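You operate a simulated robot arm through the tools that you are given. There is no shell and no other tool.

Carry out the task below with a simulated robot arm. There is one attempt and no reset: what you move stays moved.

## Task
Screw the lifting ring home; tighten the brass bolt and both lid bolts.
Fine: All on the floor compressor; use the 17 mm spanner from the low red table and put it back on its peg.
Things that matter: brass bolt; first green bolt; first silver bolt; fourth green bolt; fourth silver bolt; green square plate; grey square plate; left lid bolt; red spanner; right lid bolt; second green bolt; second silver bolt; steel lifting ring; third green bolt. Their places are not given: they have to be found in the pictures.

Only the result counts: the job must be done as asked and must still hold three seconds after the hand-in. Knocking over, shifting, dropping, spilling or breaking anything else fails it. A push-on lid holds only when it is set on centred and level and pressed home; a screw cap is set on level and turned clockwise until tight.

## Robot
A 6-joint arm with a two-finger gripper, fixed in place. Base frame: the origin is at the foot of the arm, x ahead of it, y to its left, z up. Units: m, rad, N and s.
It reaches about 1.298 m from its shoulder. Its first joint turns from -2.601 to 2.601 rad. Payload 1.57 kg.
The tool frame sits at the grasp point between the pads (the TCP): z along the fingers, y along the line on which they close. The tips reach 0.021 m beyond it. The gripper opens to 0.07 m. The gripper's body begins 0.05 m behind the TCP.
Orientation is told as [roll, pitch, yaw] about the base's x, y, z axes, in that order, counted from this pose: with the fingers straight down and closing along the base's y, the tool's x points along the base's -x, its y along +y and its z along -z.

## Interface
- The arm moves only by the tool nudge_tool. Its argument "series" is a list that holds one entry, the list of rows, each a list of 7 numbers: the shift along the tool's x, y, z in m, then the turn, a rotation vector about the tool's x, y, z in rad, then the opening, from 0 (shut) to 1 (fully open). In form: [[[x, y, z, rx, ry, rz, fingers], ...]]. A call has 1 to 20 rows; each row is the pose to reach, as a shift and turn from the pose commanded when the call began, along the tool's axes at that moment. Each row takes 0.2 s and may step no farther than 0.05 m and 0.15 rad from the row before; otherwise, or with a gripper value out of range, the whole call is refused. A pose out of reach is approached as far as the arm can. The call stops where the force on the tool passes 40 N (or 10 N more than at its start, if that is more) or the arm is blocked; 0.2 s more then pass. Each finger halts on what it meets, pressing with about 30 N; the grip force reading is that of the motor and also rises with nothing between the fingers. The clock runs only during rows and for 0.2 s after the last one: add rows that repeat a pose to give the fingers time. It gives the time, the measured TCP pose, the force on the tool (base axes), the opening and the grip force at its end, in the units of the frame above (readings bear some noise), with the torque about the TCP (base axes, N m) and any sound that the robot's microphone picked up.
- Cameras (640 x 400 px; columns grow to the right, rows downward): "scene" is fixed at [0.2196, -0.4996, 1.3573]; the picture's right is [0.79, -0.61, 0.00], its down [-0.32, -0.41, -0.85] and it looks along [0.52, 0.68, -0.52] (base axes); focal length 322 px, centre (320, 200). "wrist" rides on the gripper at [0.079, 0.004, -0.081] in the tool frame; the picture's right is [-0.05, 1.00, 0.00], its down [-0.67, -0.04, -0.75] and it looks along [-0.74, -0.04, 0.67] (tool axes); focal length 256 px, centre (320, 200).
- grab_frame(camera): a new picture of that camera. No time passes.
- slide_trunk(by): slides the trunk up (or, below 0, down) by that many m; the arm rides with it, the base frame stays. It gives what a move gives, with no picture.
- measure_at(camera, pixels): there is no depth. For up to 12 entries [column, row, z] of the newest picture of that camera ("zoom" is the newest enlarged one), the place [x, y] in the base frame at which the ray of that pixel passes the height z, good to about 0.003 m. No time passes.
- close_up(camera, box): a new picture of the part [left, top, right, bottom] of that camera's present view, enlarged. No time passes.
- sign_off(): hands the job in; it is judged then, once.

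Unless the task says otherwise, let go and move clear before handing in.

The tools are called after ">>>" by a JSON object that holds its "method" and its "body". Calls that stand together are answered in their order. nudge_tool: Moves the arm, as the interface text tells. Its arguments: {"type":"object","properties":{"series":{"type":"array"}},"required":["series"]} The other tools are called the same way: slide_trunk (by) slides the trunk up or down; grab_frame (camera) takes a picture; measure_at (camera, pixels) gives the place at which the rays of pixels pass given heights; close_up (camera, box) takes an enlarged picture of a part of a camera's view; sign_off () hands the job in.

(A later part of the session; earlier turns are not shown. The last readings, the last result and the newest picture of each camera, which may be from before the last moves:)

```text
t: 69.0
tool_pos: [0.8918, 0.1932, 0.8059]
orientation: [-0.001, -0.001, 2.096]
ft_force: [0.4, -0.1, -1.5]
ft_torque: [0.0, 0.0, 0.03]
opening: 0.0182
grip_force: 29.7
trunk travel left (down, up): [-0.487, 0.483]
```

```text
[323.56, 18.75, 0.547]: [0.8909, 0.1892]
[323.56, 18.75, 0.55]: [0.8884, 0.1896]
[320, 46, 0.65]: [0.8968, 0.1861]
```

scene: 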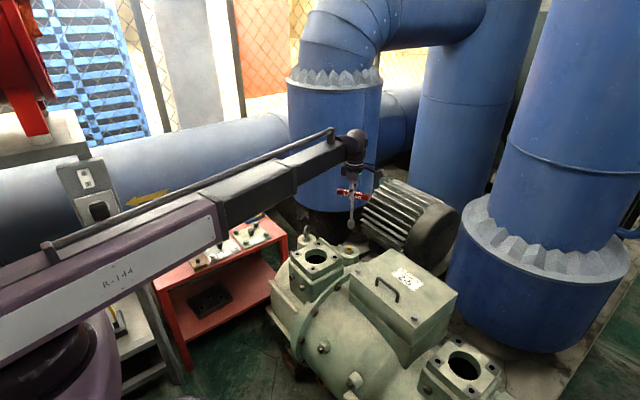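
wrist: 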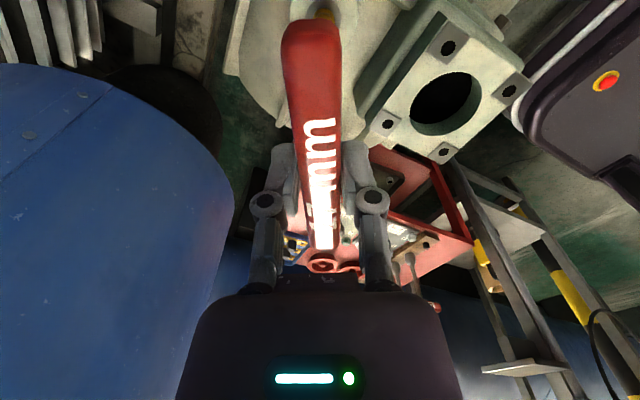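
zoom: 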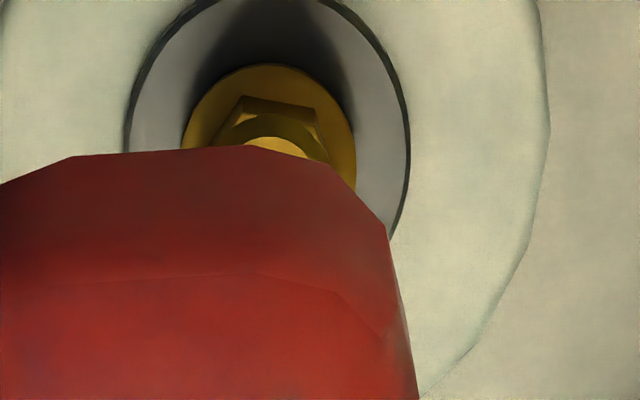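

Readings differ by about 3 mm along the scene's line of sight (measure noise). I'll sidestep 5 cm in tool y to see the bolt unobstructed from nearly overhead and refine its position.

>>> {"method": "nudge_tool", "body": {"series": [[[0, -0.025, 0, 0, 0, 0, 0], [0, -0.05, 0, 0, 0, 0, 0], [0, -0.05, 0, 0, 0, 0, 0]]]}}

>>> {"method": "close_up", "body": {"camera": "wrist", "box": [338, 0, 402, 40]}}

>>> {"method": "measure_at", "body": {"camera": "zoom", "pixels": [[320, 200, 0.555]]}}

```text
t: 69.8
tool_pos: [0.9363, 0.2195, 0.8058]
orientation: [0.001, 0.002, 2.095]
ft_force: [0.6, 1.1, -1.3]
ft_torque: [0.0, 0.0, 0.01]
opening: 0.0185
grip_force: 29.8
trunk travel left (down, up): [-0.487, 0.483]
```

```text
10.00 times, centred on (370, 20) of wrist
```

zoom: 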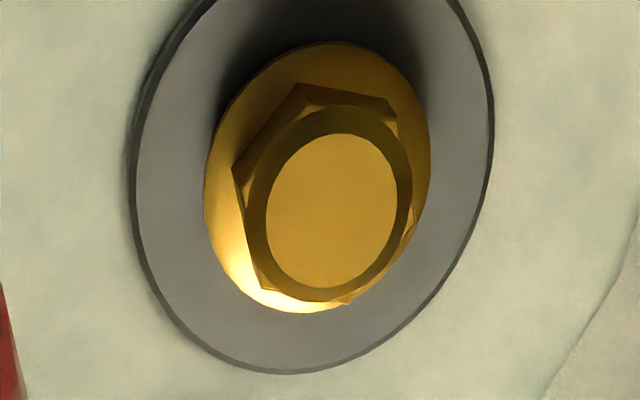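

```text
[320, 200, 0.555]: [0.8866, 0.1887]
```

From two near-overhead views the brass bolt sits at about (0.8893, 0.1888) with hex normal ≈ −9.3° (mod 60°), and its 10.3 mm side length fits a 17 mm head. I'll go there at yaw 110.7° and lower toward contact.

>>> {"method": "nudge_tool", "body": {"series": [[[0.0013, 0.0277, 0, 0, 0, 0.082, 0], [0.0026, 0.0553, 0, 0, 0, 0.1635, 0], [0.0026, 0.0553, 0, 0, 0, 0.1635, 0]]]}}

>>> {"method": "slide_trunk", "body": {"by": -0.08}}

>>> {"method": "close_up", "body": {"camera": "scene", "box": [333, 233, 365, 253]}}

```text
t: 70.6
tool_pos: [0.8888, 0.1857, 0.8066]
orientation: [0.001, -0.001, 1.931]
ft_force: [0.4, -0.1, -2.9]
ft_torque: [-0.01, 0.0, -0.03]
opening: 0.0186
grip_force: 30.0
trunk travel left (down, up): [-0.487, 0.483]
```

```text
t: 71.8
tool_pos: [0.8889, 0.1864, 0.7268]
orientation: [0.0, 0.0, 1.933]
ft_force: [-0.6, -0.5, -1.3]
ft_torque: [0.0, 0.03, -0.01]
opening: 0.0184
grip_force: 30.3
trunk travel left (down, up): [-0.407, 0.563]
```

```text
16.00 times, centred on (349, 243) of scene
```

zoom: 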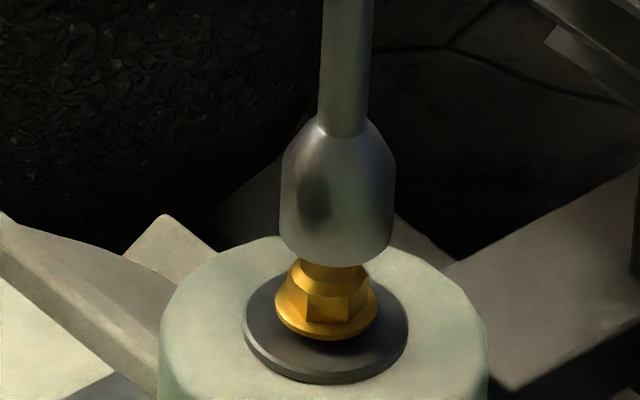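

The scene zoom shows the socket about 1.8 mm to the right of the bolt (col 336 vs 328), matching the y reading of 0.186 versus 0.1888 wanted. I'll correct, then re-check.

>>> {"method": "nudge_tool", "body": {"series": [[[-0.0024, -0.0005, 0, 0, 0, 0, 0], [-0.0024, -0.0005, 0, 0, 0, 0, 0], [-0.0024, -0.0005, 0, 0, 0, 0, 0]]]}}

>>> {"method": "close_up", "body": {"camera": "scene", "box": [333, 233, 365, 253]}}

>>> {"method": "close_up", "body": {"camera": "wrist", "box": [280, 0, 360, 50]}}

```text
t: 72.6
tool_pos: [0.8878, 0.1897, 0.7261]
orientation: [0.001, -0.001, 1.933]
ft_force: [-0.2, 0.2, -1.7]
ft_torque: [0.0, 0.0, 0.0]
opening: 0.0183
grip_force: 29.9
trunk travel left (down, up): [-0.407, 0.563]
```

```text
16.00 times, centred on (349, 243) of scene
```

zoom: 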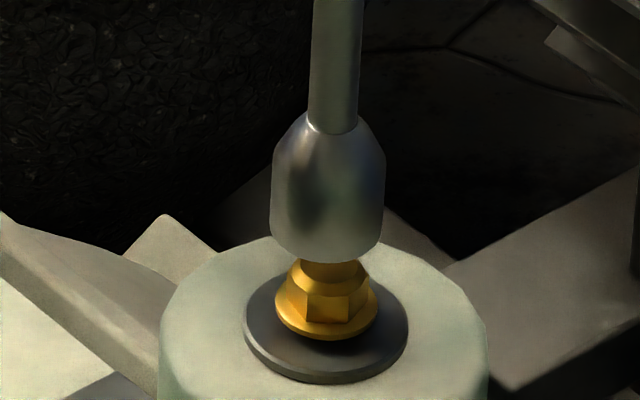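

```text
8.00 times, centred on (320, 25) of wrist
```

zoom: 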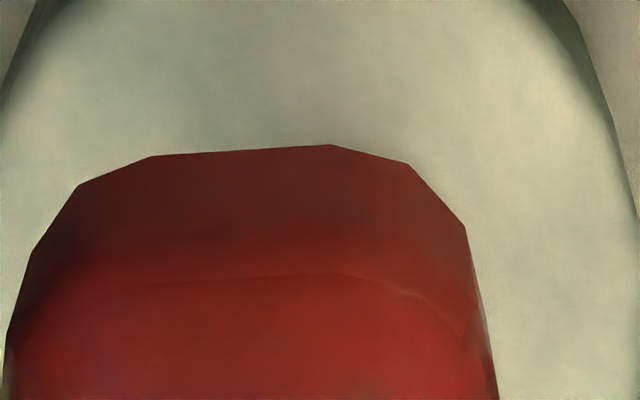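

The socket and bolt are now aligned in the scene view (both about col 327), and height geometry is consistent. I'll lower in small steps, watching the force.

>>> {"method": "slide_trunk", "body": {"by": -0.008}}

>>> {"method": "slide_trunk", "body": {"by": -0.004}}

>>> {"method": "slide_trunk", "body": {"by": -0.003}}

>>> {"method": "close_up", "body": {"camera": "scene", "box": [333, 233, 365, 253]}}

```text
t: 73.2
tool_pos: [0.8862, 0.1901, 0.7183]
orientation: [0.001, 0.0, 1.933]
ft_force: [-0.1, 0.2, -1.9]
ft_torque: [-0.01, -0.01, -0.01]
opening: 0.0185
grip_force: 29.8
trunk travel left (down, up): [-0.399, 0.571]
```

```text
t: 73.7
tool_pos: [0.8878, 0.1893, 0.7143]
orientation: [0.001, 0.002, 1.934]
ft_force: [0.1, -1.2, -1.8]
ft_torque: [-0.02, -0.02, 0.02]
opening: 0.0186
grip_force: 30.1
trunk travel left (down, up): [-0.395, 0.575]
```

```text
t: 74.2
tool_pos: [0.8872, 0.1893, 0.7099]
orientation: [0.001, 0.0, 1.933]
ft_force: [-0.3, 0.4, -1.4]
ft_torque: [0.05, -0.03, -0.01]
opening: 0.0187
grip_force: 29.8
trunk travel left (down, up): [-0.392, 0.578]
```

```text
16.00 times, centred on (349, 243) of scene
```

zoom: 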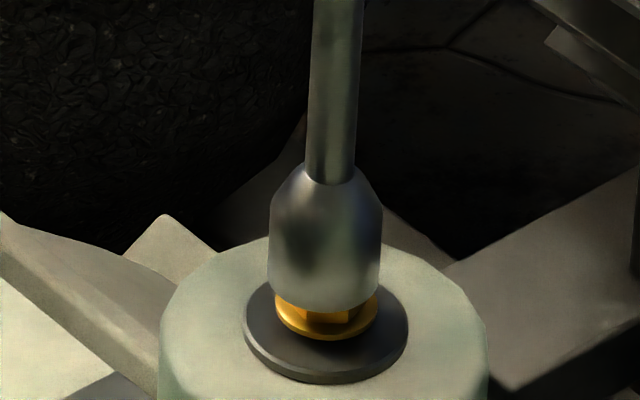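

There is still no contact force and the socket mouth is already level with the head. I'll continue in 3 mm steps.

>>> {"method": "slide_trunk", "body": {"by": -0.003}}

>>> {"method": "slide_trunk", "body": {"by": -0.003}}

>>> {"method": "close_up", "body": {"camera": "scene", "box": [333, 233, 365, 253]}}

```text
t: 74.7
tool_pos: [0.8881, 0.1879, 0.7095]
orientation: [0.002, 0.0, 1.932]
ft_force: [0.8, 0.5, -3.2]
ft_torque: [-0.03, -0.18, -0.04]
opening: 0.0186
grip_force: 30.1
trunk travel left (down, up): [-0.389, 0.581]
```

```text
t: 75.2
tool_pos: [0.888, 0.1899, 0.7049]
orientation: [0.001, 0.002, 1.931]
ft_force: [0.7, -0.2, -3.7]
ft_torque: [-0.04, -0.17, -0.01]
opening: 0.0185
grip_force: 29.9
trunk travel left (down, up): [-0.386, 0.584]
```

```text
16.00 times, centred on (349, 243) of scene
```

zoom: 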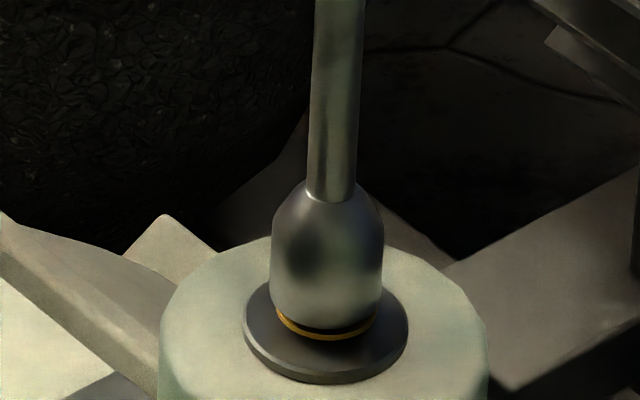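

The socket has slid over the head down to the flange, so it is engaged. One more 2 mm step to seat, then I'll turn clockwise a little and watch torque.

>>> {"method": "slide_trunk", "body": {"by": -0.002}}

>>> {"method": "nudge_tool", "body": {"series": [[[0, 0, 0, 0, 0, 0.05, 0], [0, 0, 0, 0, 0, 0.1, 0], [0, 0, 0, 0, 0, 0.15, 0], [0, 0, 0, 0, 0, 0.2, 0]]]}}

>>> {"method": "close_up", "body": {"camera": "scene", "box": [333, 233, 365, 253]}}

```text
t: 75.8
tool_pos: [0.887, 0.19, 0.7036]
orientation: [0.002, 0.0, 1.931]
ft_force: [0.9, -0.6, -1.0]
ft_torque: [-0.03, -0.09, 0.0]
opening: 0.0186
grip_force: 30.0
trunk travel left (down, up): [-0.384, 0.586]
```

```text
t: 76.8
tool_pos: [0.8875, 0.1897, 0.7029]
orientation: [0.0, -0.001, 1.731]
ft_force: [1.6, 1.0, -0.3]
ft_torque: [0.25, -0.23, 0.02]
opening: 0.0187
grip_force: 30.1
trunk travel left (down, up): [-0.384, 0.586]
```

```text
16.00 times, centred on (349, 243) of scene
```

zoom: 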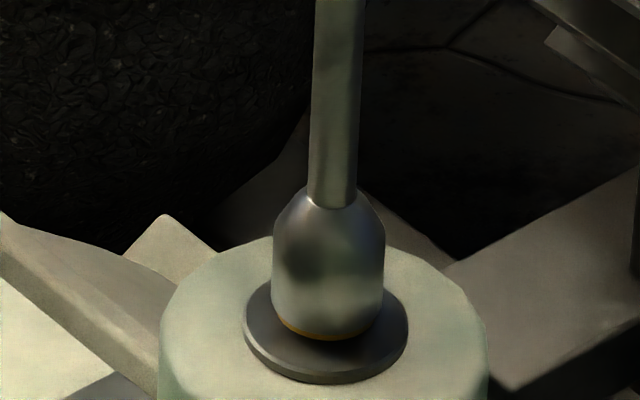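

The socket is seated and turning with low torque so far. I'll continue clockwise.

>>> {"method": "nudge_tool", "body": {"series": [[[0, 0, 0, 0, 0, 0.1, 0], [0, 0, 0, 0, 0, 0.2, 0], [0, 0, 0, 0, 0, 0.3, 0], [0, 0, 0, 0, 0, 0.4, 0], [0, 0, 0, 0, 0, 0.5, 0], [0, 0, 0, 0, 0, 0.6, 0], [0, 0, 0, 0, 0, 0.7, 0], [0, 0, 0, 0, 0, 0.8, 0], [0, 0, 0, 0, 0, 0.9, 0], [0, 0, 0, 0, 0, 1.0, 0]]]}}

>>> {"method": "close_up", "body": {"camera": "scene", "box": [318, 190, 382, 260]}}

```text
t: 79.0
tool_pos: [0.8882, 0.1903, 0.7024]
orientation: [-0.001, 0.001, 0.729]
ft_force: [4.5, 5.0, -4.8]
ft_torque: [0.71, -0.71, 0.03]
opening: 0.0187
grip_force: 30.1
trunk travel left (down, up): [-0.384, 0.586]
```

```text
5.71 times, centred on (350, 225) of scene
```

zoom: 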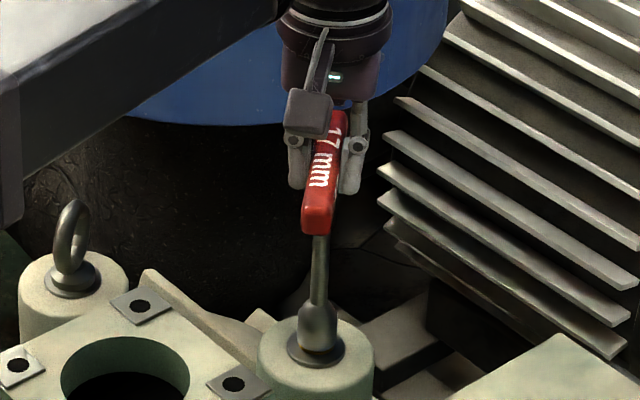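

Torque about z is still low (0.03 N·m), with a small side load of about 6.7 N toward (+x,+y). I'll relieve it by 1 mm and keep turning.

>>> {"method": "nudge_tool", "body": {"series": [[[-0.0011, 0, 0, 0, 0, 0.1, 0], [-0.0011, 0, 0, 0, 0, 0.2, 0], [-0.0011, 0, 0, 0, 0, 0.3, 0], [-0.0011, 0, 0, 0, 0, 0.4, 0], [-0.0011, 0, 0, 0, 0, 0.5, 0], [-0.0011, 0, 0, 0, 0, 0.6, 0], [-0.0011, 0, 0, 0, 0, 0.7, 0], [-0.0011, 0, 0, 0, 0, 0.8, 0], [-0.0011, 0, 0, 0, 0, 0.9, 0], [-0.0011, 0, 0, 0, 0, 1.0, 0]]]}}

>>> {"method": "slide_trunk", "body": {"by": -0.001}}

>>> {"method": "close_up", "body": {"camera": "scene", "box": [333, 233, 365, 253]}}

```text
t: 81.2
tool_pos: [0.8905, 0.1897, 0.7014]
orientation: [-0.001, -0.001, -0.271]
ft_force: [-5.0, 0.3, -15.2]
ft_torque: [0.14, 0.65, 0.23]
opening: 0.0184
grip_force: 29.4
trunk travel left (down, up): [-0.384, 0.586]
```

```text
t: 81.7
tool_pos: [0.8899, 0.1916, 0.7016]
orientation: [-0.001, -0.001, -0.268]
ft_force: [-1.6, 0.8, -4.3]
ft_torque: [0.15, 0.18, 0.23]
opening: 0.0188
grip_force: 30.3
trunk travel left (down, up): [-0.383, 0.587]
```

```text
16.00 times, centred on (349, 243) of scene
```

zoom: 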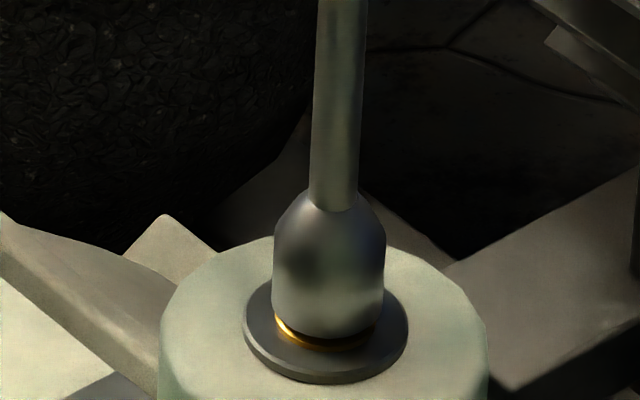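

The bolt is threading down: Fz reached −15 N and a gap is showing at the flange, with torque now 0.23 N·m. I'll lower 1 mm more and keep turning.

>>> {"method": "slide_trunk", "body": {"by": -0.0015}}

>>> {"method": "nudge_tool", "body": {"series": [[[0, 0, 0, 0, 0, 0.08, 0], [0, 0, 0, 0, 0, 0.16, 0], [0, 0, 0, 0, 0, 0.24, 0], [0, 0, 0, 0, 0, 0.32, 0], [0, 0, 0, 0, 0, 0.4, 0]]]}}

>>> {"method": "close_up", "body": {"camera": "scene", "box": [333, 233, 365, 253]}}

```text
t: 82.2
tool_pos: [0.8904, 0.1905, 0.7021]
orientation: [0.001, -0.003, -0.268]
ft_force: [3.6, 0.1, 13.7]
ft_torque: [0.01, -0.49, 0.22]
opening: 0.0186
grip_force: 30.1
trunk travel left (down, up): [-0.382, 0.588]
```

```text
t: 83.4
tool_pos: [0.8889, 0.1901, 0.7008]
orientation: [-0.002, -0.001, -0.67]
ft_force: [0.1, 1.6, 1.4]
ft_torque: [0.11, 0.24, 0.53]
opening: 0.0244
grip_force: 29.8
trunk travel left (down, up): [-0.382, 0.588]
```

```text
16.00 times, centred on (349, 243) of scene
```

zoom: 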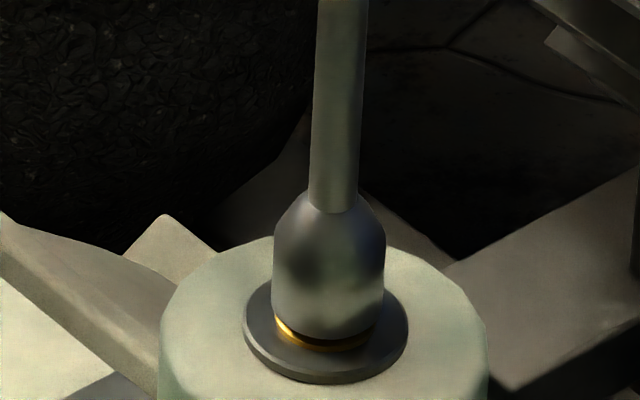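

The opening widened to 24 mm at 0.53 N·m, so the handle is now twisting in the pads and the bolt is resisting. I'll look at the grip.

>>> {"method": "grab_frame", "body": {"camera": "wrist"}}

>>> {"method": "close_up", "body": {"camera": "scene", "box": [318, 190, 382, 260]}}

```text
taken
```

wrist: 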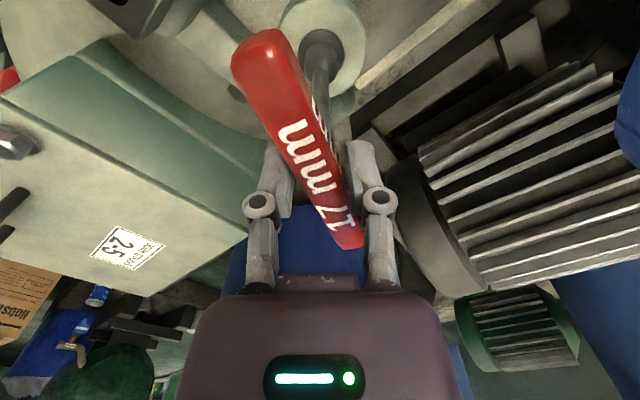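

```text
5.71 times, centred on (350, 225) of scene
```

zoom: 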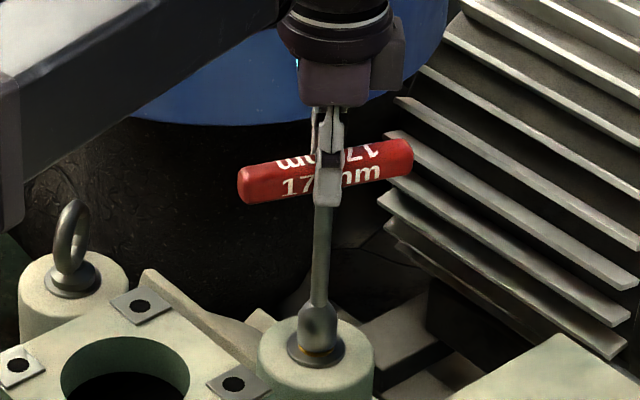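

The handle has twisted about 0.4 rad in the pads, so a centred pinch gives only about 0.5 N·m. For more torque I'll open fully and use both fingers as a two-pin driver pushing opposite ends of the T-bar, which is a pure couple. First I'll open and check that the spanner stands.

>>> {"method": "nudge_tool", "body": {"series": [[[0, 0, 0, 0, 0, 0, 0.5], [0, 0, 0, 0, 0, 0, 0.8], [0, 0, 0, 0, 0, 0, 1], [0, 0, 0, 0, 0, 0, 1], [0, 0, 0, 0, 0, 0, 1]]]}}

>>> {"method": "grab_frame", "body": {"camera": "wrist"}}

>>> {"method": "close_up", "body": {"camera": "scene", "box": [318, 190, 382, 260]}}

```text
t: 84.6
tool_pos: [0.889, 0.1905, 0.7008]
orientation: [0.001, 0.001, -0.67]
ft_force: [0.2, -0.7, 0.1]
ft_torque: [0.0, 0.02, -0.04]
opening: 0.07
grip_force: 0.1
trunk travel left (down, up): [-0.382, 0.588]
```

```text
taken
```

wrist: 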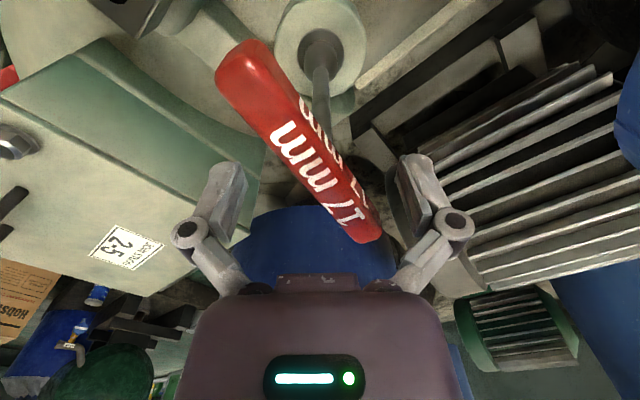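

```text
5.71 times, centred on (350, 225) of scene
```

zoom: 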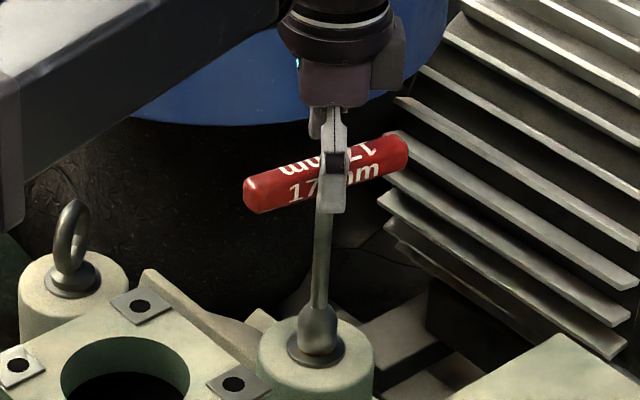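

The spanner stands on its own on the bolt. I'll lower the open hand 5 mm for better coverage of the bar and rotate clockwise 0.5 rad toward contact.

>>> {"method": "slide_trunk", "body": {"by": -0.005}}

>>> {"method": "nudge_tool", "body": {"series": [[[0, 0, 0, 0, 0, 0.1, 1], [0, 0, 0, 0, 0, 0.2, 1], [0, 0, 0, 0, 0, 0.3, 1], [0, 0, 0, 0, 0, 0.4, 1], [0, 0, 0, 0, 0, 0.5, 1]]]}}

>>> {"method": "grab_frame", "body": {"camera": "wrist"}}

```text
t: 85.1
tool_pos: [0.8896, 0.1897, 0.6944]
orientation: [-0.001, 0.0, -0.67]
ft_force: [0.6, 0.0, -0.4]
ft_torque: [0.0, 0.05, -0.04]
opening: 0.07
grip_force: 0.0
trunk travel left (down, up): [-0.377, 0.593]
```

```text
t: 86.3
tool_pos: [0.8894, 0.1888, 0.6951]
orientation: [-0.001, -0.001, -1.169]
ft_force: [-0.4, -0.1, -0.7]
ft_torque: [0.0, -0.02, -0.03]
opening: 0.0701
grip_force: 0.0
trunk travel left (down, up): [-0.377, 0.593]
```

```text
taken
```

wrist: 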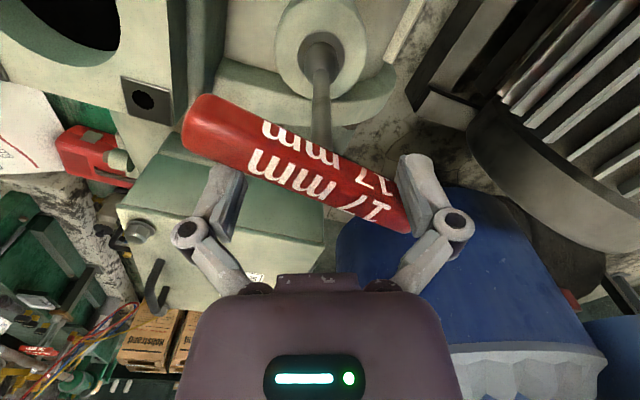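

The bar now lies diagonally between the fingers as planned, about 8° from contact. I'll advance in small steps and read the torque.

>>> {"method": "nudge_tool", "body": {"series": [[[0, 0, 0, 0, 0, 0.05, 1], [0, 0, 0, 0, 0, 0.1, 1], [0, 0, 0, 0, 0, 0.15, 1]]]}}

>>> {"method": "nudge_tool", "body": {"series": [[[0, 0, 0, 0, 0, 0.04, 1], [0, 0, 0, 0, 0, 0.08, 1]]]}}

>>> {"method": "grab_frame", "body": {"camera": "wrist"}}

>>> {"method": "close_up", "body": {"camera": "scene", "box": [318, 190, 382, 260]}}

```text
t: 87.1
tool_pos: [0.889, 0.1899, 0.6958]
orientation: [0.002, 0.001, -1.321]
ft_force: [0.2, 0.2, -0.4]
ft_torque: [-0.04, -0.03, 0.19]
opening: 0.07
grip_force: 0.1
trunk travel left (down, up): [-0.377, 0.593]
```

```text
t: 87.7
tool_pos: [0.8888, 0.1898, 0.6947]
orientation: [0.0, -0.001, -1.398]
ft_force: [-3.5, 3.4, -0.2]
ft_torque: [0.14, 0.29, 0.55]
opening: 0.0698
grip_force: 0.0
trunk travel left (down, up): [-0.377, 0.593]
```

```text
taken
```

wrist: 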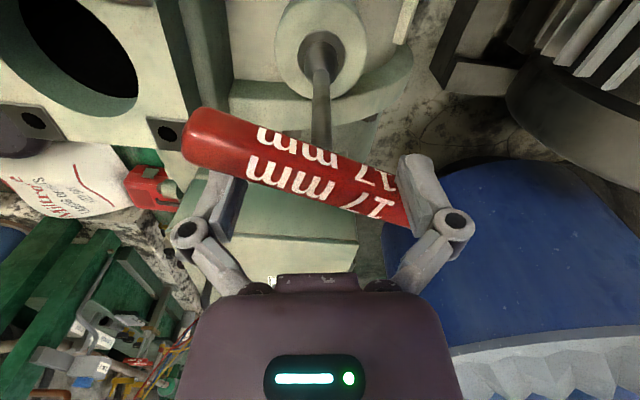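

```text
5.71 times, centred on (350, 225) of scene
```

zoom: 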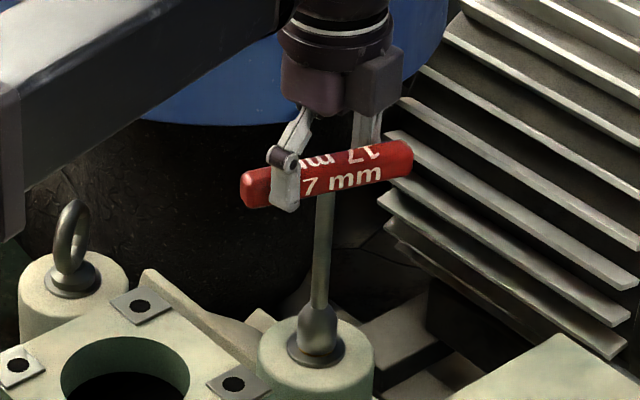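

The fingers are in contact with the bar as a couple at 0.55 N·m with little net force. I'll keep turning in small steps.

>>> {"method": "nudge_tool", "body": {"series": [[[0, 0, 0, 0, 0, 0.05, 1], [0, 0, 0, 0, 0, 0.1, 1]]]}}

>>> {"method": "nudge_tool", "body": {"series": [[[0, 0, 0, 0, 0, 0.05, 1], [0, 0, 0, 0, 0, 0.1, 1]]]}}

>>> {"method": "close_up", "body": {"camera": "scene", "box": [318, 190, 382, 260]}}

```text
t: 88.3
tool_pos: [0.8893, 0.1896, 0.6958]
orientation: [0.0, 0.001, -1.5]
ft_force: [-3.6, 3.2, -0.9]
ft_torque: [0.11, 0.42, 0.75]
opening: 0.0703
grip_force: 0.2
trunk travel left (down, up): [-0.377, 0.593]
```

```text
t: 88.9
tool_pos: [0.89, 0.1911, 0.695]
orientation: [0.001, 0.002, -1.603]
ft_force: [-0.8, 3.7, 0.3]
ft_torque: [-0.03, 0.01, 0.5]
opening: 0.0702
grip_force: 0.0
trunk travel left (down, up): [-0.377, 0.593]
```

```text
5.71 times, centred on (350, 225) of scene
```

zoom: 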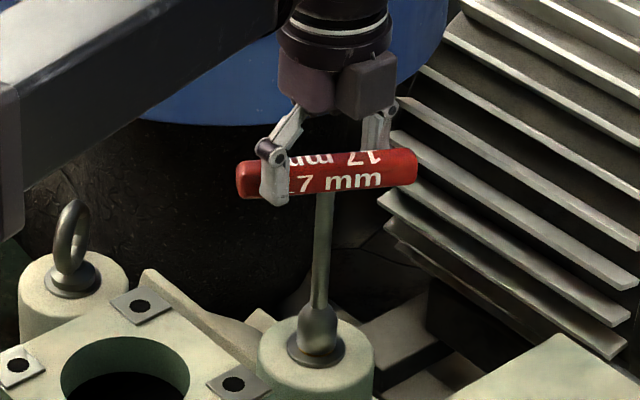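

The bar is turning with the fingers (about 0.23 rad more) at 0.5–0.75 N·m, so the bolt was not fully tight. I'll continue.

>>> {"method": "nudge_tool", "body": {"series": [[[0, 0, 0, 0, 0, 0.06, 1], [0, 0, 0, 0, 0, 0.12, 1], [0, 0, 0, 0, 0, 0.18, 1], [0, 0, 0, 0, 0, 0.24, 1]]]}}

>>> {"method": "close_up", "body": {"camera": "scene", "box": [318, 190, 382, 260]}}

>>> {"method": "grab_frame", "body": {"camera": "wrist"}}

```text
t: 89.9
tool_pos: [0.8888, 0.1915, 0.6954]
orientation: [0.001, 0.0, -1.84]
ft_force: [0.3, 0.0, -0.2]
ft_torque: [0.05, 0.01, -0.01]
opening: 0.0699
grip_force: 0.1
trunk travel left (down, up): [-0.377, 0.593]
```

```text
5.71 times, centred on (350, 225) of scene
```

zoom: 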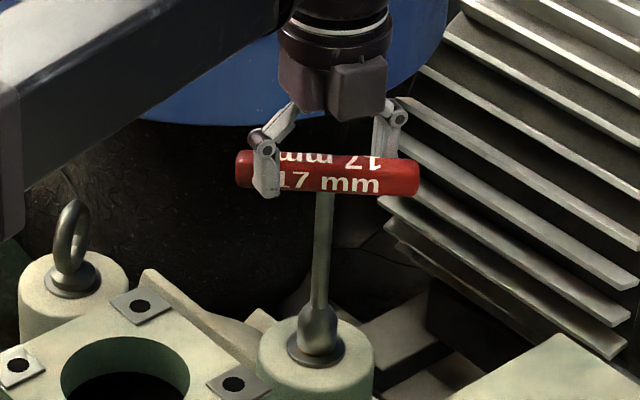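

```text
taken
```

wrist: 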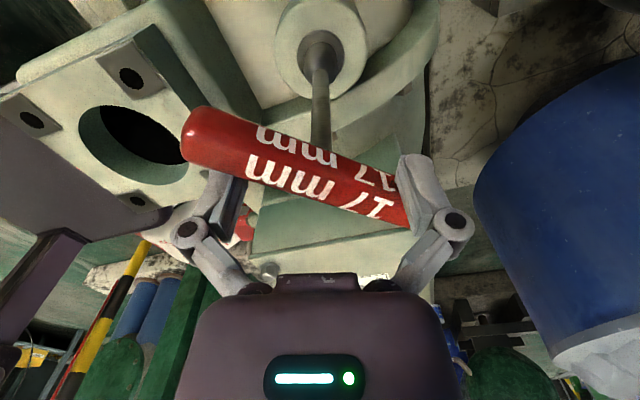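

The bar turned another 0.24 rad but the torque reads zero now. I'll check the socket and bolt closely for slip or a gap.

>>> {"method": "close_up", "body": {"camera": "scene", "box": [333, 233, 365, 253]}}

>>> {"method": "close_up", "body": {"camera": "wrist", "box": [270, 20, 370, 90]}}

```text
16.00 times, centred on (349, 243) of scene
```

zoom: 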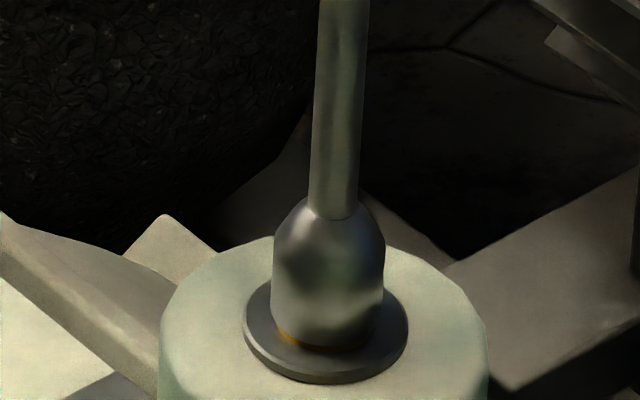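

```text
5.71 times, centred on (320, 55) of wrist
```

zoom: 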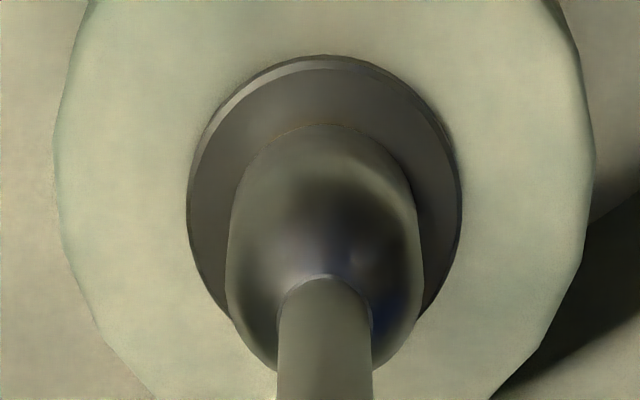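

The socket has dropped fully onto the flange and everything is still in place. I'll keep turning in modest steps to see whether the torque builds.

>>> {"method": "nudge_tool", "body": {"series": [[[0, 0, 0, 0, 0, 0.06, 1], [0, 0, 0, 0, 0, 0.12, 1], [0, 0, 0, 0, 0, 0.18, 1]]]}}

>>> {"method": "nudge_tool", "body": {"series": [[[0, 0, 0, 0, 0, 0.06, 1], [0, 0, 0, 0, 0, 0.12, 1]]]}}

>>> {"method": "close_up", "body": {"camera": "scene", "box": [318, 190, 382, 260]}}

```text
t: 90.7
tool_pos: [0.8888, 0.1893, 0.6947]
orientation: [-0.001, 0.0, -2.019]
ft_force: [0.1, 0.8, -0.3]
ft_torque: [-0.01, 0.01, 0.02]
opening: 0.07
grip_force: 0.1
trunk travel left (down, up): [-0.377, 0.593]
```

```text
t: 91.3
tool_pos: [0.8888, 0.1904, 0.6955]
orientation: [-0.002, -0.001, -2.14]
ft_force: [-0.3, -0.1, -0.3]
ft_torque: [0.0, -0.05, 0.02]
opening: 0.0698
grip_force: 0.0
trunk travel left (down, up): [-0.377, 0.593]
```

```text
5.71 times, centred on (350, 225) of scene
```

zoom: 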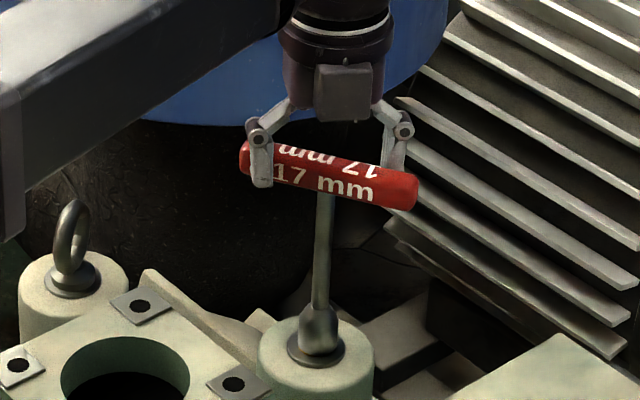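

The spanner is turning almost freely (0.02 N·m), so either the socket hopped past the hex or the bolt is loose. I'll keep going to see whether resistance returns about 60° after the last contact.

>>> {"method": "nudge_tool", "body": {"series": [[[0, 0, 0, 0, 0, 0.07, 1], [0, 0, 0, 0, 0, 0.14, 1], [0, 0, 0, 0, 0, 0.2, 1]]]}}

>>> {"method": "nudge_tool", "body": {"series": [[[0, 0, 0, 0, 0, 0.06, 1], [0, 0, 0, 0, 0, 0.12, 1]]]}}

>>> {"method": "nudge_tool", "body": {"series": [[[0, 0, 0, 0, 0, 0.06, 1], [0, 0, 0, 0, 0, 0.12, 1]]]}}

>>> {"method": "close_up", "body": {"camera": "scene", "box": [318, 190, 382, 260]}}

```text
t: 92.1
tool_pos: [0.8902, 0.1889, 0.6941]
orientation: [-0.001, 0.001, -2.338]
ft_force: [-0.8, 0.1, -0.3]
ft_torque: [0.0, -0.01, 0.06]
opening: 0.07
grip_force: 0.1
trunk travel left (down, up): [-0.377, 0.593]
```

```text
t: 92.7
tool_pos: [0.8894, 0.1899, 0.6959]
orientation: [0.001, 0.0, -2.46]
ft_force: [0.8, 1.7, -0.7]
ft_torque: [0.12, 0.0, 0.54]
opening: 0.07
grip_force: 0.1
trunk travel left (down, up): [-0.377, 0.593]
```

```text
t: 93.3
tool_pos: [0.8896, 0.1919, 0.6945]
orientation: [0.002, 0.001, -2.581]
ft_force: [2.6, 1.7, 1.3]
ft_torque: [0.05, -0.02, 0.71]
opening: 0.0701
grip_force: 0.0
trunk travel left (down, up): [-0.377, 0.593]
```

```text
5.71 times, centred on (350, 225) of scene
```

zoom: 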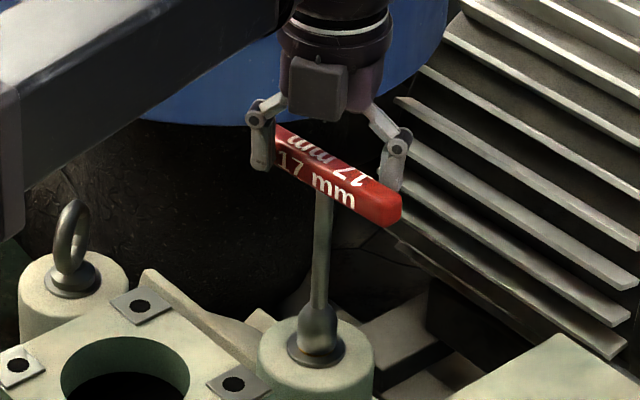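

Resistance returned exactly 60° later: the bolt is solid and the socket hopped one flat at about 0.75 N·m, so the brass bolt is tight. I'll rotate back to align the pads with the bar and regrasp.

>>> {"method": "nudge_tool", "body": {"series": [[[0, 0, 0, 0, 0, -0.12, 1], [0, 0, 0, 0, 0, -0.24, 1], [0, 0, 0, 0, 0, -0.36, 1], [0, 0, 0, 0, 0, -0.48, 1], [0, 0, 0, 0, 0, -0.6, 1], [0, 0, 0, 0, 0, -0.72, 1], [0, 0, 0, 0, 0, -0.84, 1], [0, 0, 0, 0, 0, -0.96, 1], [0, 0, 0, 0, 0, -1.08, 1], [0, 0, 0, 0, 0, -1.08, 1]]]}}

>>> {"method": "slide_trunk", "body": {"by": 0.003}}

>>> {"method": "grab_frame", "body": {"camera": "wrist"}}

```text
t: 95.5
tool_pos: [0.8904, 0.1909, 0.6955]
orientation: [0.001, -0.001, -1.497]
ft_force: [0.5, 0.1, 0.0]
ft_torque: [-0.02, -0.03, -0.05]
opening: 0.0699
grip_force: 0.1
trunk travel left (down, up): [-0.377, 0.593]
```

```text
t: 96.0
tool_pos: [0.8901, 0.1896, 0.6987]
orientation: [0.0, 0.001, -1.499]
ft_force: [0.7, 0.2, 0.3]
ft_torque: [-0.01, -0.01, 0.03]
opening: 0.0701
grip_force: 0.0
trunk travel left (down, up): [-0.38, 0.59]
```

```text
taken
```

wrist: 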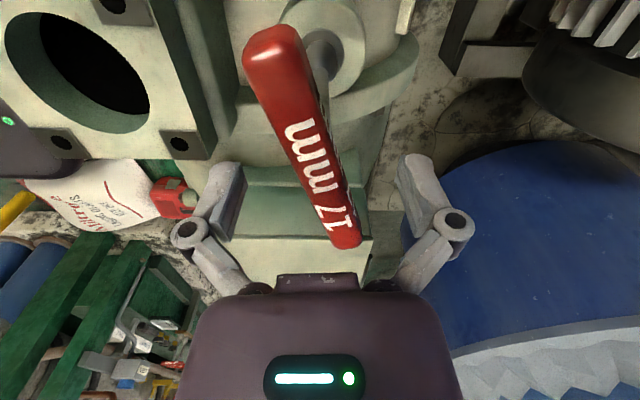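

The bar is still about 13° off the tool x axis, so I'll rotate a further −0.227 rad, then pinch.

>>> {"method": "nudge_tool", "body": {"series": [[[0, 0, 0, 0, 0, -0.12, 1], [0, 0, 0, 0, 0, -0.227, 1], [0, 0, 0, 0, 0, -0.227, 1]]]}}

>>> {"method": "grab_frame", "body": {"camera": "wrist"}}

```text
t: 96.8
tool_pos: [0.8895, 0.1902, 0.698]
orientation: [0.001, 0.0, -1.271]
ft_force: [0.3, -1.4, 0.8]
ft_torque: [0.0, 0.01, 0.04]
opening: 0.0699
grip_force: 0.0
trunk travel left (down, up): [-0.38, 0.59]
```

```text
taken
```

wrist: 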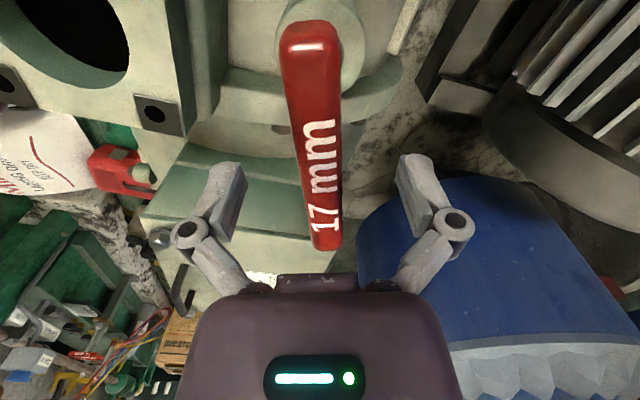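

The bar is aligned with the pads, so I'll close and lift the spanner off.

>>> {"method": "nudge_tool", "body": {"series": [[[0, 0, 0, 0, 0, 0, 0.6], [0, 0, 0, 0, 0, 0, 0.3], [0, 0, 0, 0, 0, 0, 0], [0, 0, 0, 0, 0, 0, 0], [0, 0, 0, 0, 0, 0, 0]]]}}

>>> {"method": "slide_trunk", "body": {"by": 0.04}}

>>> {"method": "close_up", "body": {"camera": "scene", "box": [333, 233, 365, 253]}}

>>> {"method": "close_up", "body": {"camera": "scene", "box": [318, 180, 382, 260]}}

```text
t: 98.0
tool_pos: [0.8894, 0.1902, 0.6978]
orientation: [0.001, 0.0, -1.271]
ft_force: [1.8, -0.6, 4.5]
ft_torque: [-0.05, -0.09, 0.2]
opening: 0.0184
grip_force: 30.1
trunk travel left (down, up): [-0.38, 0.59]
```

```text
t: 98.9
tool_pos: [0.8897, 0.191, 0.7377]
orientation: [-0.002, 0.001, -1.271]
ft_force: [-1.2, -0.3, -2.2]
ft_torque: [0.02, 0.0, 0.01]
opening: 0.0187
grip_force: 29.9
trunk travel left (down, up): [-0.42, 0.55]
```

```text
16.00 times, centred on (349, 243) of scene
```

zoom: 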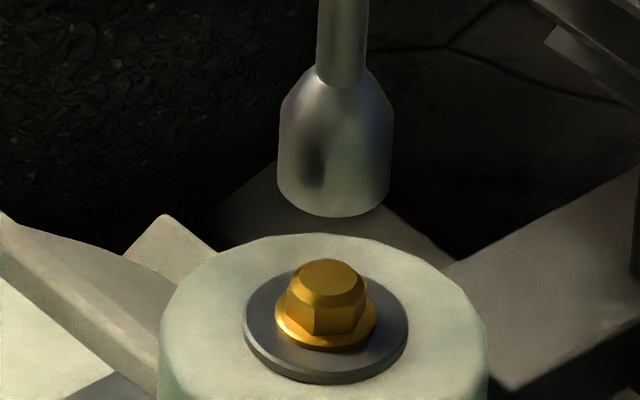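

```text
5.00 times, centred on (350, 220) of scene
```

zoom: 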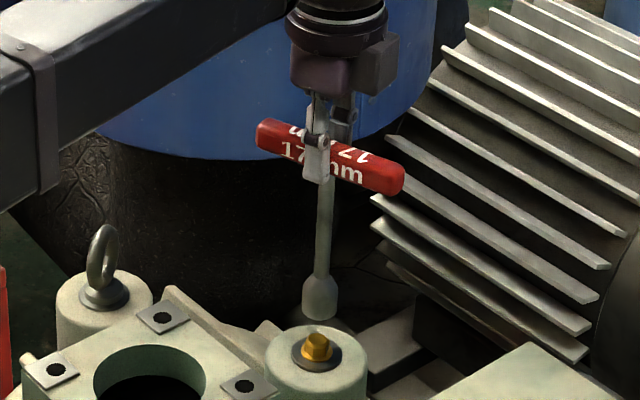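

The brass bolt has descended about 3 mm and its flange rests on the washer. Next is the left lid bolt: I'll rise, then move beside it for an overhead look.

>>> {"method": "slide_trunk", "body": {"by": 0.16}}

>>> {"method": "nudge_tool", "body": {"series": [[[-0.0107, -0.0082, 0, 0, 0, -0.1427, 0], [-0.0213, -0.0164, 0, 0, 0, -0.2854, 0], [-0.032, -0.0245, 0, 0, 0, -0.4281, 0], [-0.0427, -0.0327, 0, 0, 0, -0.5708, 0], [-0.0533, -0.0409, 0, 0, 0, -0.7134, 0], [-0.064, -0.0491, 0, 0, 0, -0.8561, 0], [-0.0746, -0.0573, 0, 0, 0, -0.9988, 0], [-0.0853, -0.0655, 0, 0, 0, -1.1415, 0], [-0.096, -0.0736, 0, 0, 0, -1.2842, 0], [-0.1066, -0.0818, 0, 0, 0, -1.4269, 0], [-0.1173, -0.09, 0, 0, 0, -1.5696, 0], [-0.128, -0.0982, 0, 0, 0, -1.7123, 0], [-0.1386, -0.1064, 0, 0, 0, -1.8549, 0], [-0.1493, -0.1145, 0, 0, 0, -1.9976, 0], [-0.16, -0.1227, 0, 0, 0, -2.1403, 0], [-0.1706, -0.1309, 0, 0, 0, -2.283, 0], [-0.1706, -0.1309, 0, 0, 0, -2.283, 0]]]}}

>>> {"method": "grab_frame", "body": {"camera": "wrist"}}

>>> {"method": "grab_frame", "body": {"camera": "scene"}}

```text
t: 100.7
tool_pos: [0.8889, 0.19, 0.8972]
orientation: [0.0, 0.001, -1.271]
ft_force: [-0.6, 0.7, -2.4]
ft_torque: [0.01, 0.0, -0.02]
opening: 0.0186
grip_force: 30.3
trunk travel left (down, up): [-0.58, 0.39]
```

```text
t: 104.3
tool_pos: [0.814, -0.0121, 0.8983]
orientation: [-0.001, 0.0, 1.015]
ft_force: [0.5, 0.1, -2.1]
ft_torque: [0.01, -0.02, -0.03]
opening: 0.0182
grip_force: 30.1
trunk travel left (down, up): [-0.58, 0.39]
```

```text
taken
```

wrist: 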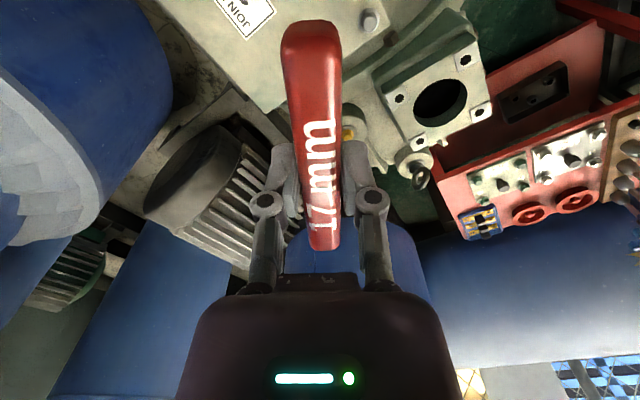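

```text
taken
```

scene: 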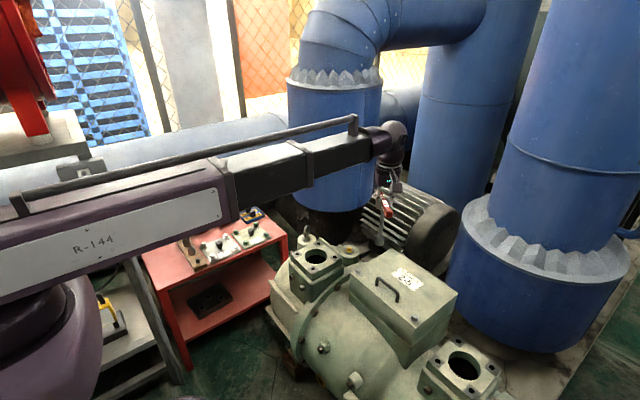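

The left lid bolt appears at wrist (370,18). I'll zoom to get its centre and hex corners.

>>> {"method": "close_up", "body": {"camera": "wrist", "box": [338, 0, 402, 40]}}

>>> {"method": "measure_at", "body": {"camera": "wrist", "pixels": [[370, 20, 0.645], [370, 20.2, 0.645], [370.2, 20, 0.645], [369.8, 20, 0.645], [370, 19.8, 0.645]]}}

```text
10.00 times, centred on (370, 20) of wrist
```

zoom: 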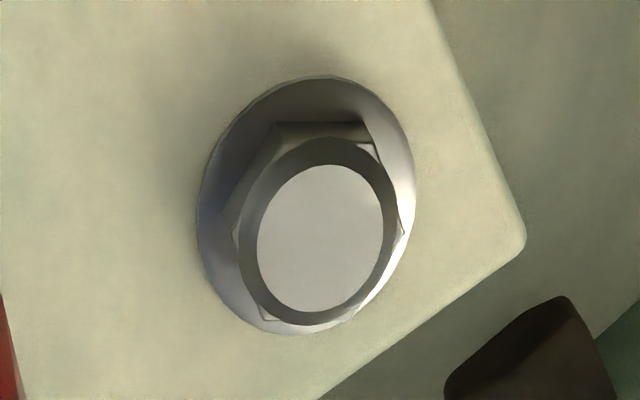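

```text
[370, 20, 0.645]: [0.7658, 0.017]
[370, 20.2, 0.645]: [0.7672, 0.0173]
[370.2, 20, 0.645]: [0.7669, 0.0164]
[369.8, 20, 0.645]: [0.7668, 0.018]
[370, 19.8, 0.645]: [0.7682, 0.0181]
```

The left lid bolt refines to (0.7684, 0.019) with hex normal ≈ −4° (mod 60°). I'll move over it at yaw 56° and lower to just above.

>>> {"method": "nudge_tool", "body": {"series": [[[-0.0007, 0.0276, 0, 0, 0, 0.019, 0], [-0.0014, 0.0551, 0, 0, 0, 0.0375, 0], [-0.0014, 0.0551, 0, 0, 0, 0.0375, 0]]]}}

>>> {"method": "slide_trunk", "body": {"by": -0.085}}

>>> {"method": "close_up", "body": {"camera": "scene", "box": [342, 255, 374, 275]}}

```text
t: 105.1
tool_pos: [0.7697, 0.0191, 0.898]
orientation: [0.001, 0.001, 0.974]
ft_force: [1.0, 0.6, -2.1]
ft_torque: [-0.01, -0.03, 0.01]
opening: 0.0184
grip_force: 29.7
trunk travel left (down, up): [-0.58, 0.39]
```

```text
t: 106.3
tool_pos: [0.7689, 0.0182, 0.8126]
orientation: [0.0, 0.0, 0.976]
ft_force: [0.0, 0.1, -1.1]
ft_torque: [-0.03, -0.01, 0.0]
opening: 0.0186
grip_force: 30.6
trunk travel left (down, up): [-0.495, 0.475]
```

```text
16.00 times, centred on (358, 265) of scene
```

zoom: 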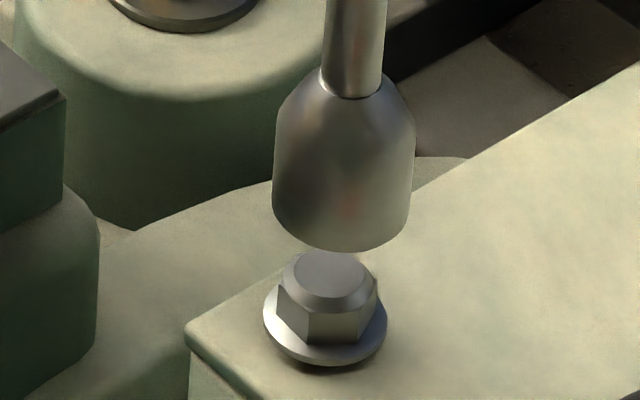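

The socket is about 1.2 mm right of the bolt in the scene view. I'll shift by that and lower onto the head with force checks.

>>> {"method": "nudge_tool", "body": {"series": [[[-0.0002, 0.0012, 0, 0, 0, 0, 0], [-0.0002, 0.0012, 0, 0, 0, 0, 0]]]}}

>>> {"method": "slide_trunk", "body": {"by": -0.016}}

>>> {"method": "slide_trunk", "body": {"by": -0.003}}

>>> {"method": "close_up", "body": {"camera": "scene", "box": [342, 255, 374, 275]}}

```text
t: 106.9
tool_pos: [0.7692, 0.0191, 0.8141]
orientation: [-0.001, 0.0, 0.974]
ft_force: [0.1, -0.1, -2.1]
ft_torque: [0.0, -0.01, 0.0]
opening: 0.0186
grip_force: 29.4
trunk travel left (down, up): [-0.495, 0.475]
```

```text
t: 107.5
tool_pos: [0.7691, 0.0201, 0.7982]
orientation: [0.001, 0.001, 0.974]
ft_force: [0.5, 0.6, -1.9]
ft_torque: [0.02, 0.01, -0.03]
opening: 0.0184
grip_force: 30.7
trunk travel left (down, up): [-0.479, 0.491]
```

```text
t: 108.1
tool_pos: [0.7689, 0.0188, 0.7938]
orientation: [0.0, -0.001, 0.974]
ft_force: [-0.2, 0.4, -1.9]
ft_torque: [0.0, -0.02, 0.03]
opening: 0.0183
grip_force: 30.1
trunk travel left (down, up): [-0.476, 0.494]
```

```text
16.00 times, centred on (358, 265) of scene
```

zoom: 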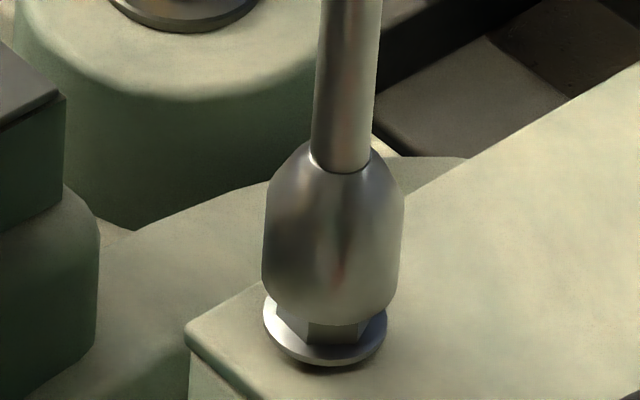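

The socket is centred and starting over the head with no contact force. Continuing down.

>>> {"method": "slide_trunk", "body": {"by": -0.003}}

>>> {"method": "slide_trunk", "body": {"by": -0.003}}

>>> {"method": "slide_trunk", "body": {"by": -0.002}}

>>> {"method": "close_up", "body": {"camera": "scene", "box": [342, 255, 374, 275]}}

```text
t: 108.6
tool_pos: [0.7687, 0.0193, 0.7915]
orientation: [0.0, -0.001, 0.974]
ft_force: [0.6, -0.6, -1.9]
ft_torque: [0.01, -0.02, -0.01]
opening: 0.0185
grip_force: 29.9
trunk travel left (down, up): [-0.473, 0.497]
```

```text
t: 109.1
tool_pos: [0.77, 0.0197, 0.7883]
orientation: [0.0, -0.001, 0.973]
ft_force: [1.0, 0.4, -1.7]
ft_torque: [0.07, -0.07, -0.02]
opening: 0.0185
grip_force: 30.3
trunk travel left (down, up): [-0.47, 0.5]
```

```text
t: 109.6
tool_pos: [0.7698, 0.0193, 0.7866]
orientation: [0.0, 0.0, 0.974]
ft_force: [0.8, 0.9, -3.5]
ft_torque: [0.12, -0.11, -0.03]
opening: 0.0185
grip_force: 29.9
trunk travel left (down, up): [-0.468, 0.502]
```

```text
16.00 times, centred on (358, 265) of scene
```

zoom: 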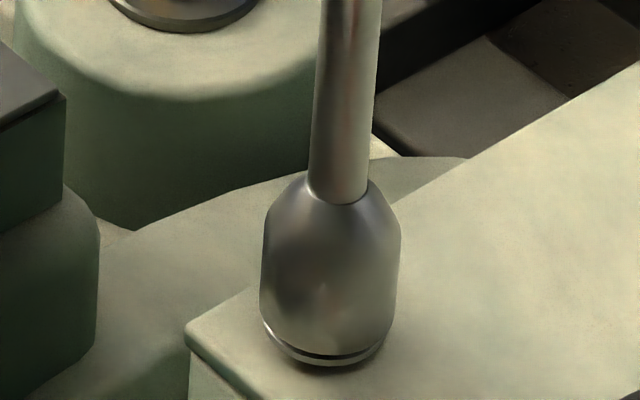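

The socket is engaged on the left lid bolt. I'll lower 1 mm and turn clockwise, following the bolt down as it threads (about 1.4 mm per rad).

>>> {"method": "slide_trunk", "body": {"by": -0.001}}

>>> {"method": "nudge_tool", "body": {"series": [[[0, 0, 0, 0, 0, 0.1, 0], [0, 0, 0, 0, 0, 0.2, 0], [0, 0, 0, 0, 0, 0.3, 0], [0, 0, 0, 0, 0, 0.4, 0], [0, 0, 0, 0, 0, 0.5, 0], [0, 0, 0, 0, 0, 0.6, 0], [0, 0, 0, 0, 0, 0.7, 0]]]}}

>>> {"method": "slide_trunk", "body": {"by": -0.001}}

>>> {"method": "close_up", "body": {"camera": "scene", "box": [342, 255, 374, 275]}}

```text
t: 110.1
tool_pos: [0.7694, 0.0193, 0.7852]
orientation: [-0.001, 0.0, 0.974]
ft_force: [0.6, 1.3, -2.0]
ft_torque: [0.18, -0.14, -0.04]
opening: 0.0183
grip_force: 30.0
trunk travel left (down, up): [-0.467, 0.503]
```

```text
t: 111.7
tool_pos: [0.7701, 0.0191, 0.7852]
orientation: [-0.002, 0.001, 0.272]
ft_force: [3.1, 1.5, -5.6]
ft_torque: [0.25, -0.33, 0.04]
opening: 0.0188
grip_force: 30.1
trunk travel left (down, up): [-0.467, 0.503]
```

```text
t: 112.2
tool_pos: [0.7688, 0.0176, 0.7844]
orientation: [-0.001, 0.001, 0.274]
ft_force: [2.5, 0.0, -0.3]
ft_torque: [0.14, -0.34, -0.02]
opening: 0.0187
grip_force: 29.8
trunk travel left (down, up): [-0.466, 0.504]
```

```text
16.00 times, centred on (358, 265) of scene
```

zoom: 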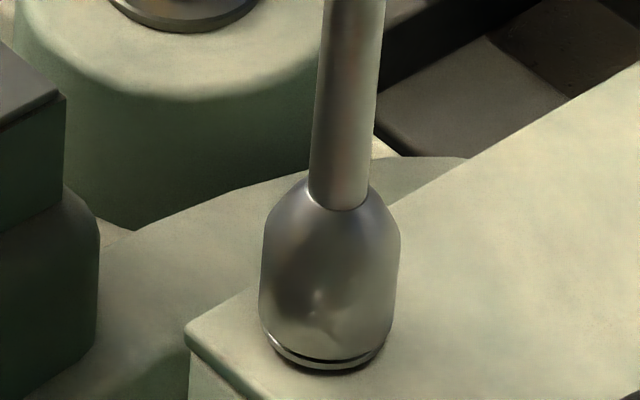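

The bolt is going down with low torque. I'll continue turning and lowering.

>>> {"method": "nudge_tool", "body": {"series": [[[0, 0, 0, 0, 0, 0.1, 0], [0, 0, 0, 0, 0, 0.2, 0], [0, 0, 0, 0, 0, 0.3, 0], [0, 0, 0, 0, 0, 0.4, 0], [0, 0, 0, 0, 0, 0.5, 0], [0, 0, 0, 0, 0, 0.6, 0], [0, 0, 0, 0, 0, 0.7, 0]]]}}

>>> {"method": "slide_trunk", "body": {"by": -0.0012}}

>>> {"method": "close_up", "body": {"camera": "scene", "box": [342, 255, 374, 275]}}

```text
t: 113.8
tool_pos: [0.7694, 0.0191, 0.7845]
orientation: [0.001, 0.001, -0.427]
ft_force: [-6.2, 3.0, -5.6]
ft_torque: [0.45, 0.9, 0.03]
opening: 0.0187
grip_force: 30.4
trunk travel left (down, up): [-0.466, 0.504]
```

```text
t: 114.3
tool_pos: [0.77, 0.0188, 0.7833]
orientation: [-0.001, -0.003, -0.425]
ft_force: [-5.5, 3.4, 1.2]
ft_torque: [0.5, 0.78, 0.04]
opening: 0.0185
grip_force: 30.5
trunk travel left (down, up): [-0.464, 0.506]
```

```text
16.00 times, centred on (358, 265) of scene
```

zoom: 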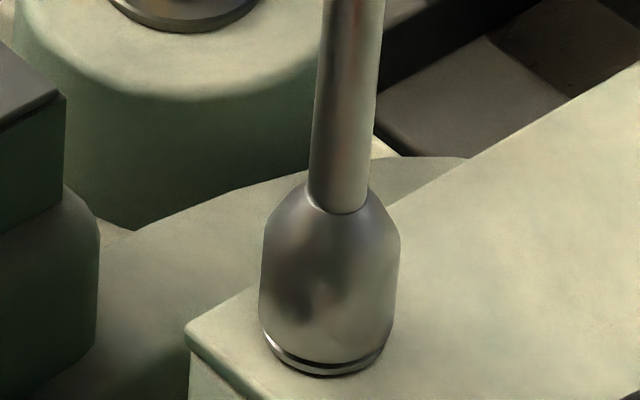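

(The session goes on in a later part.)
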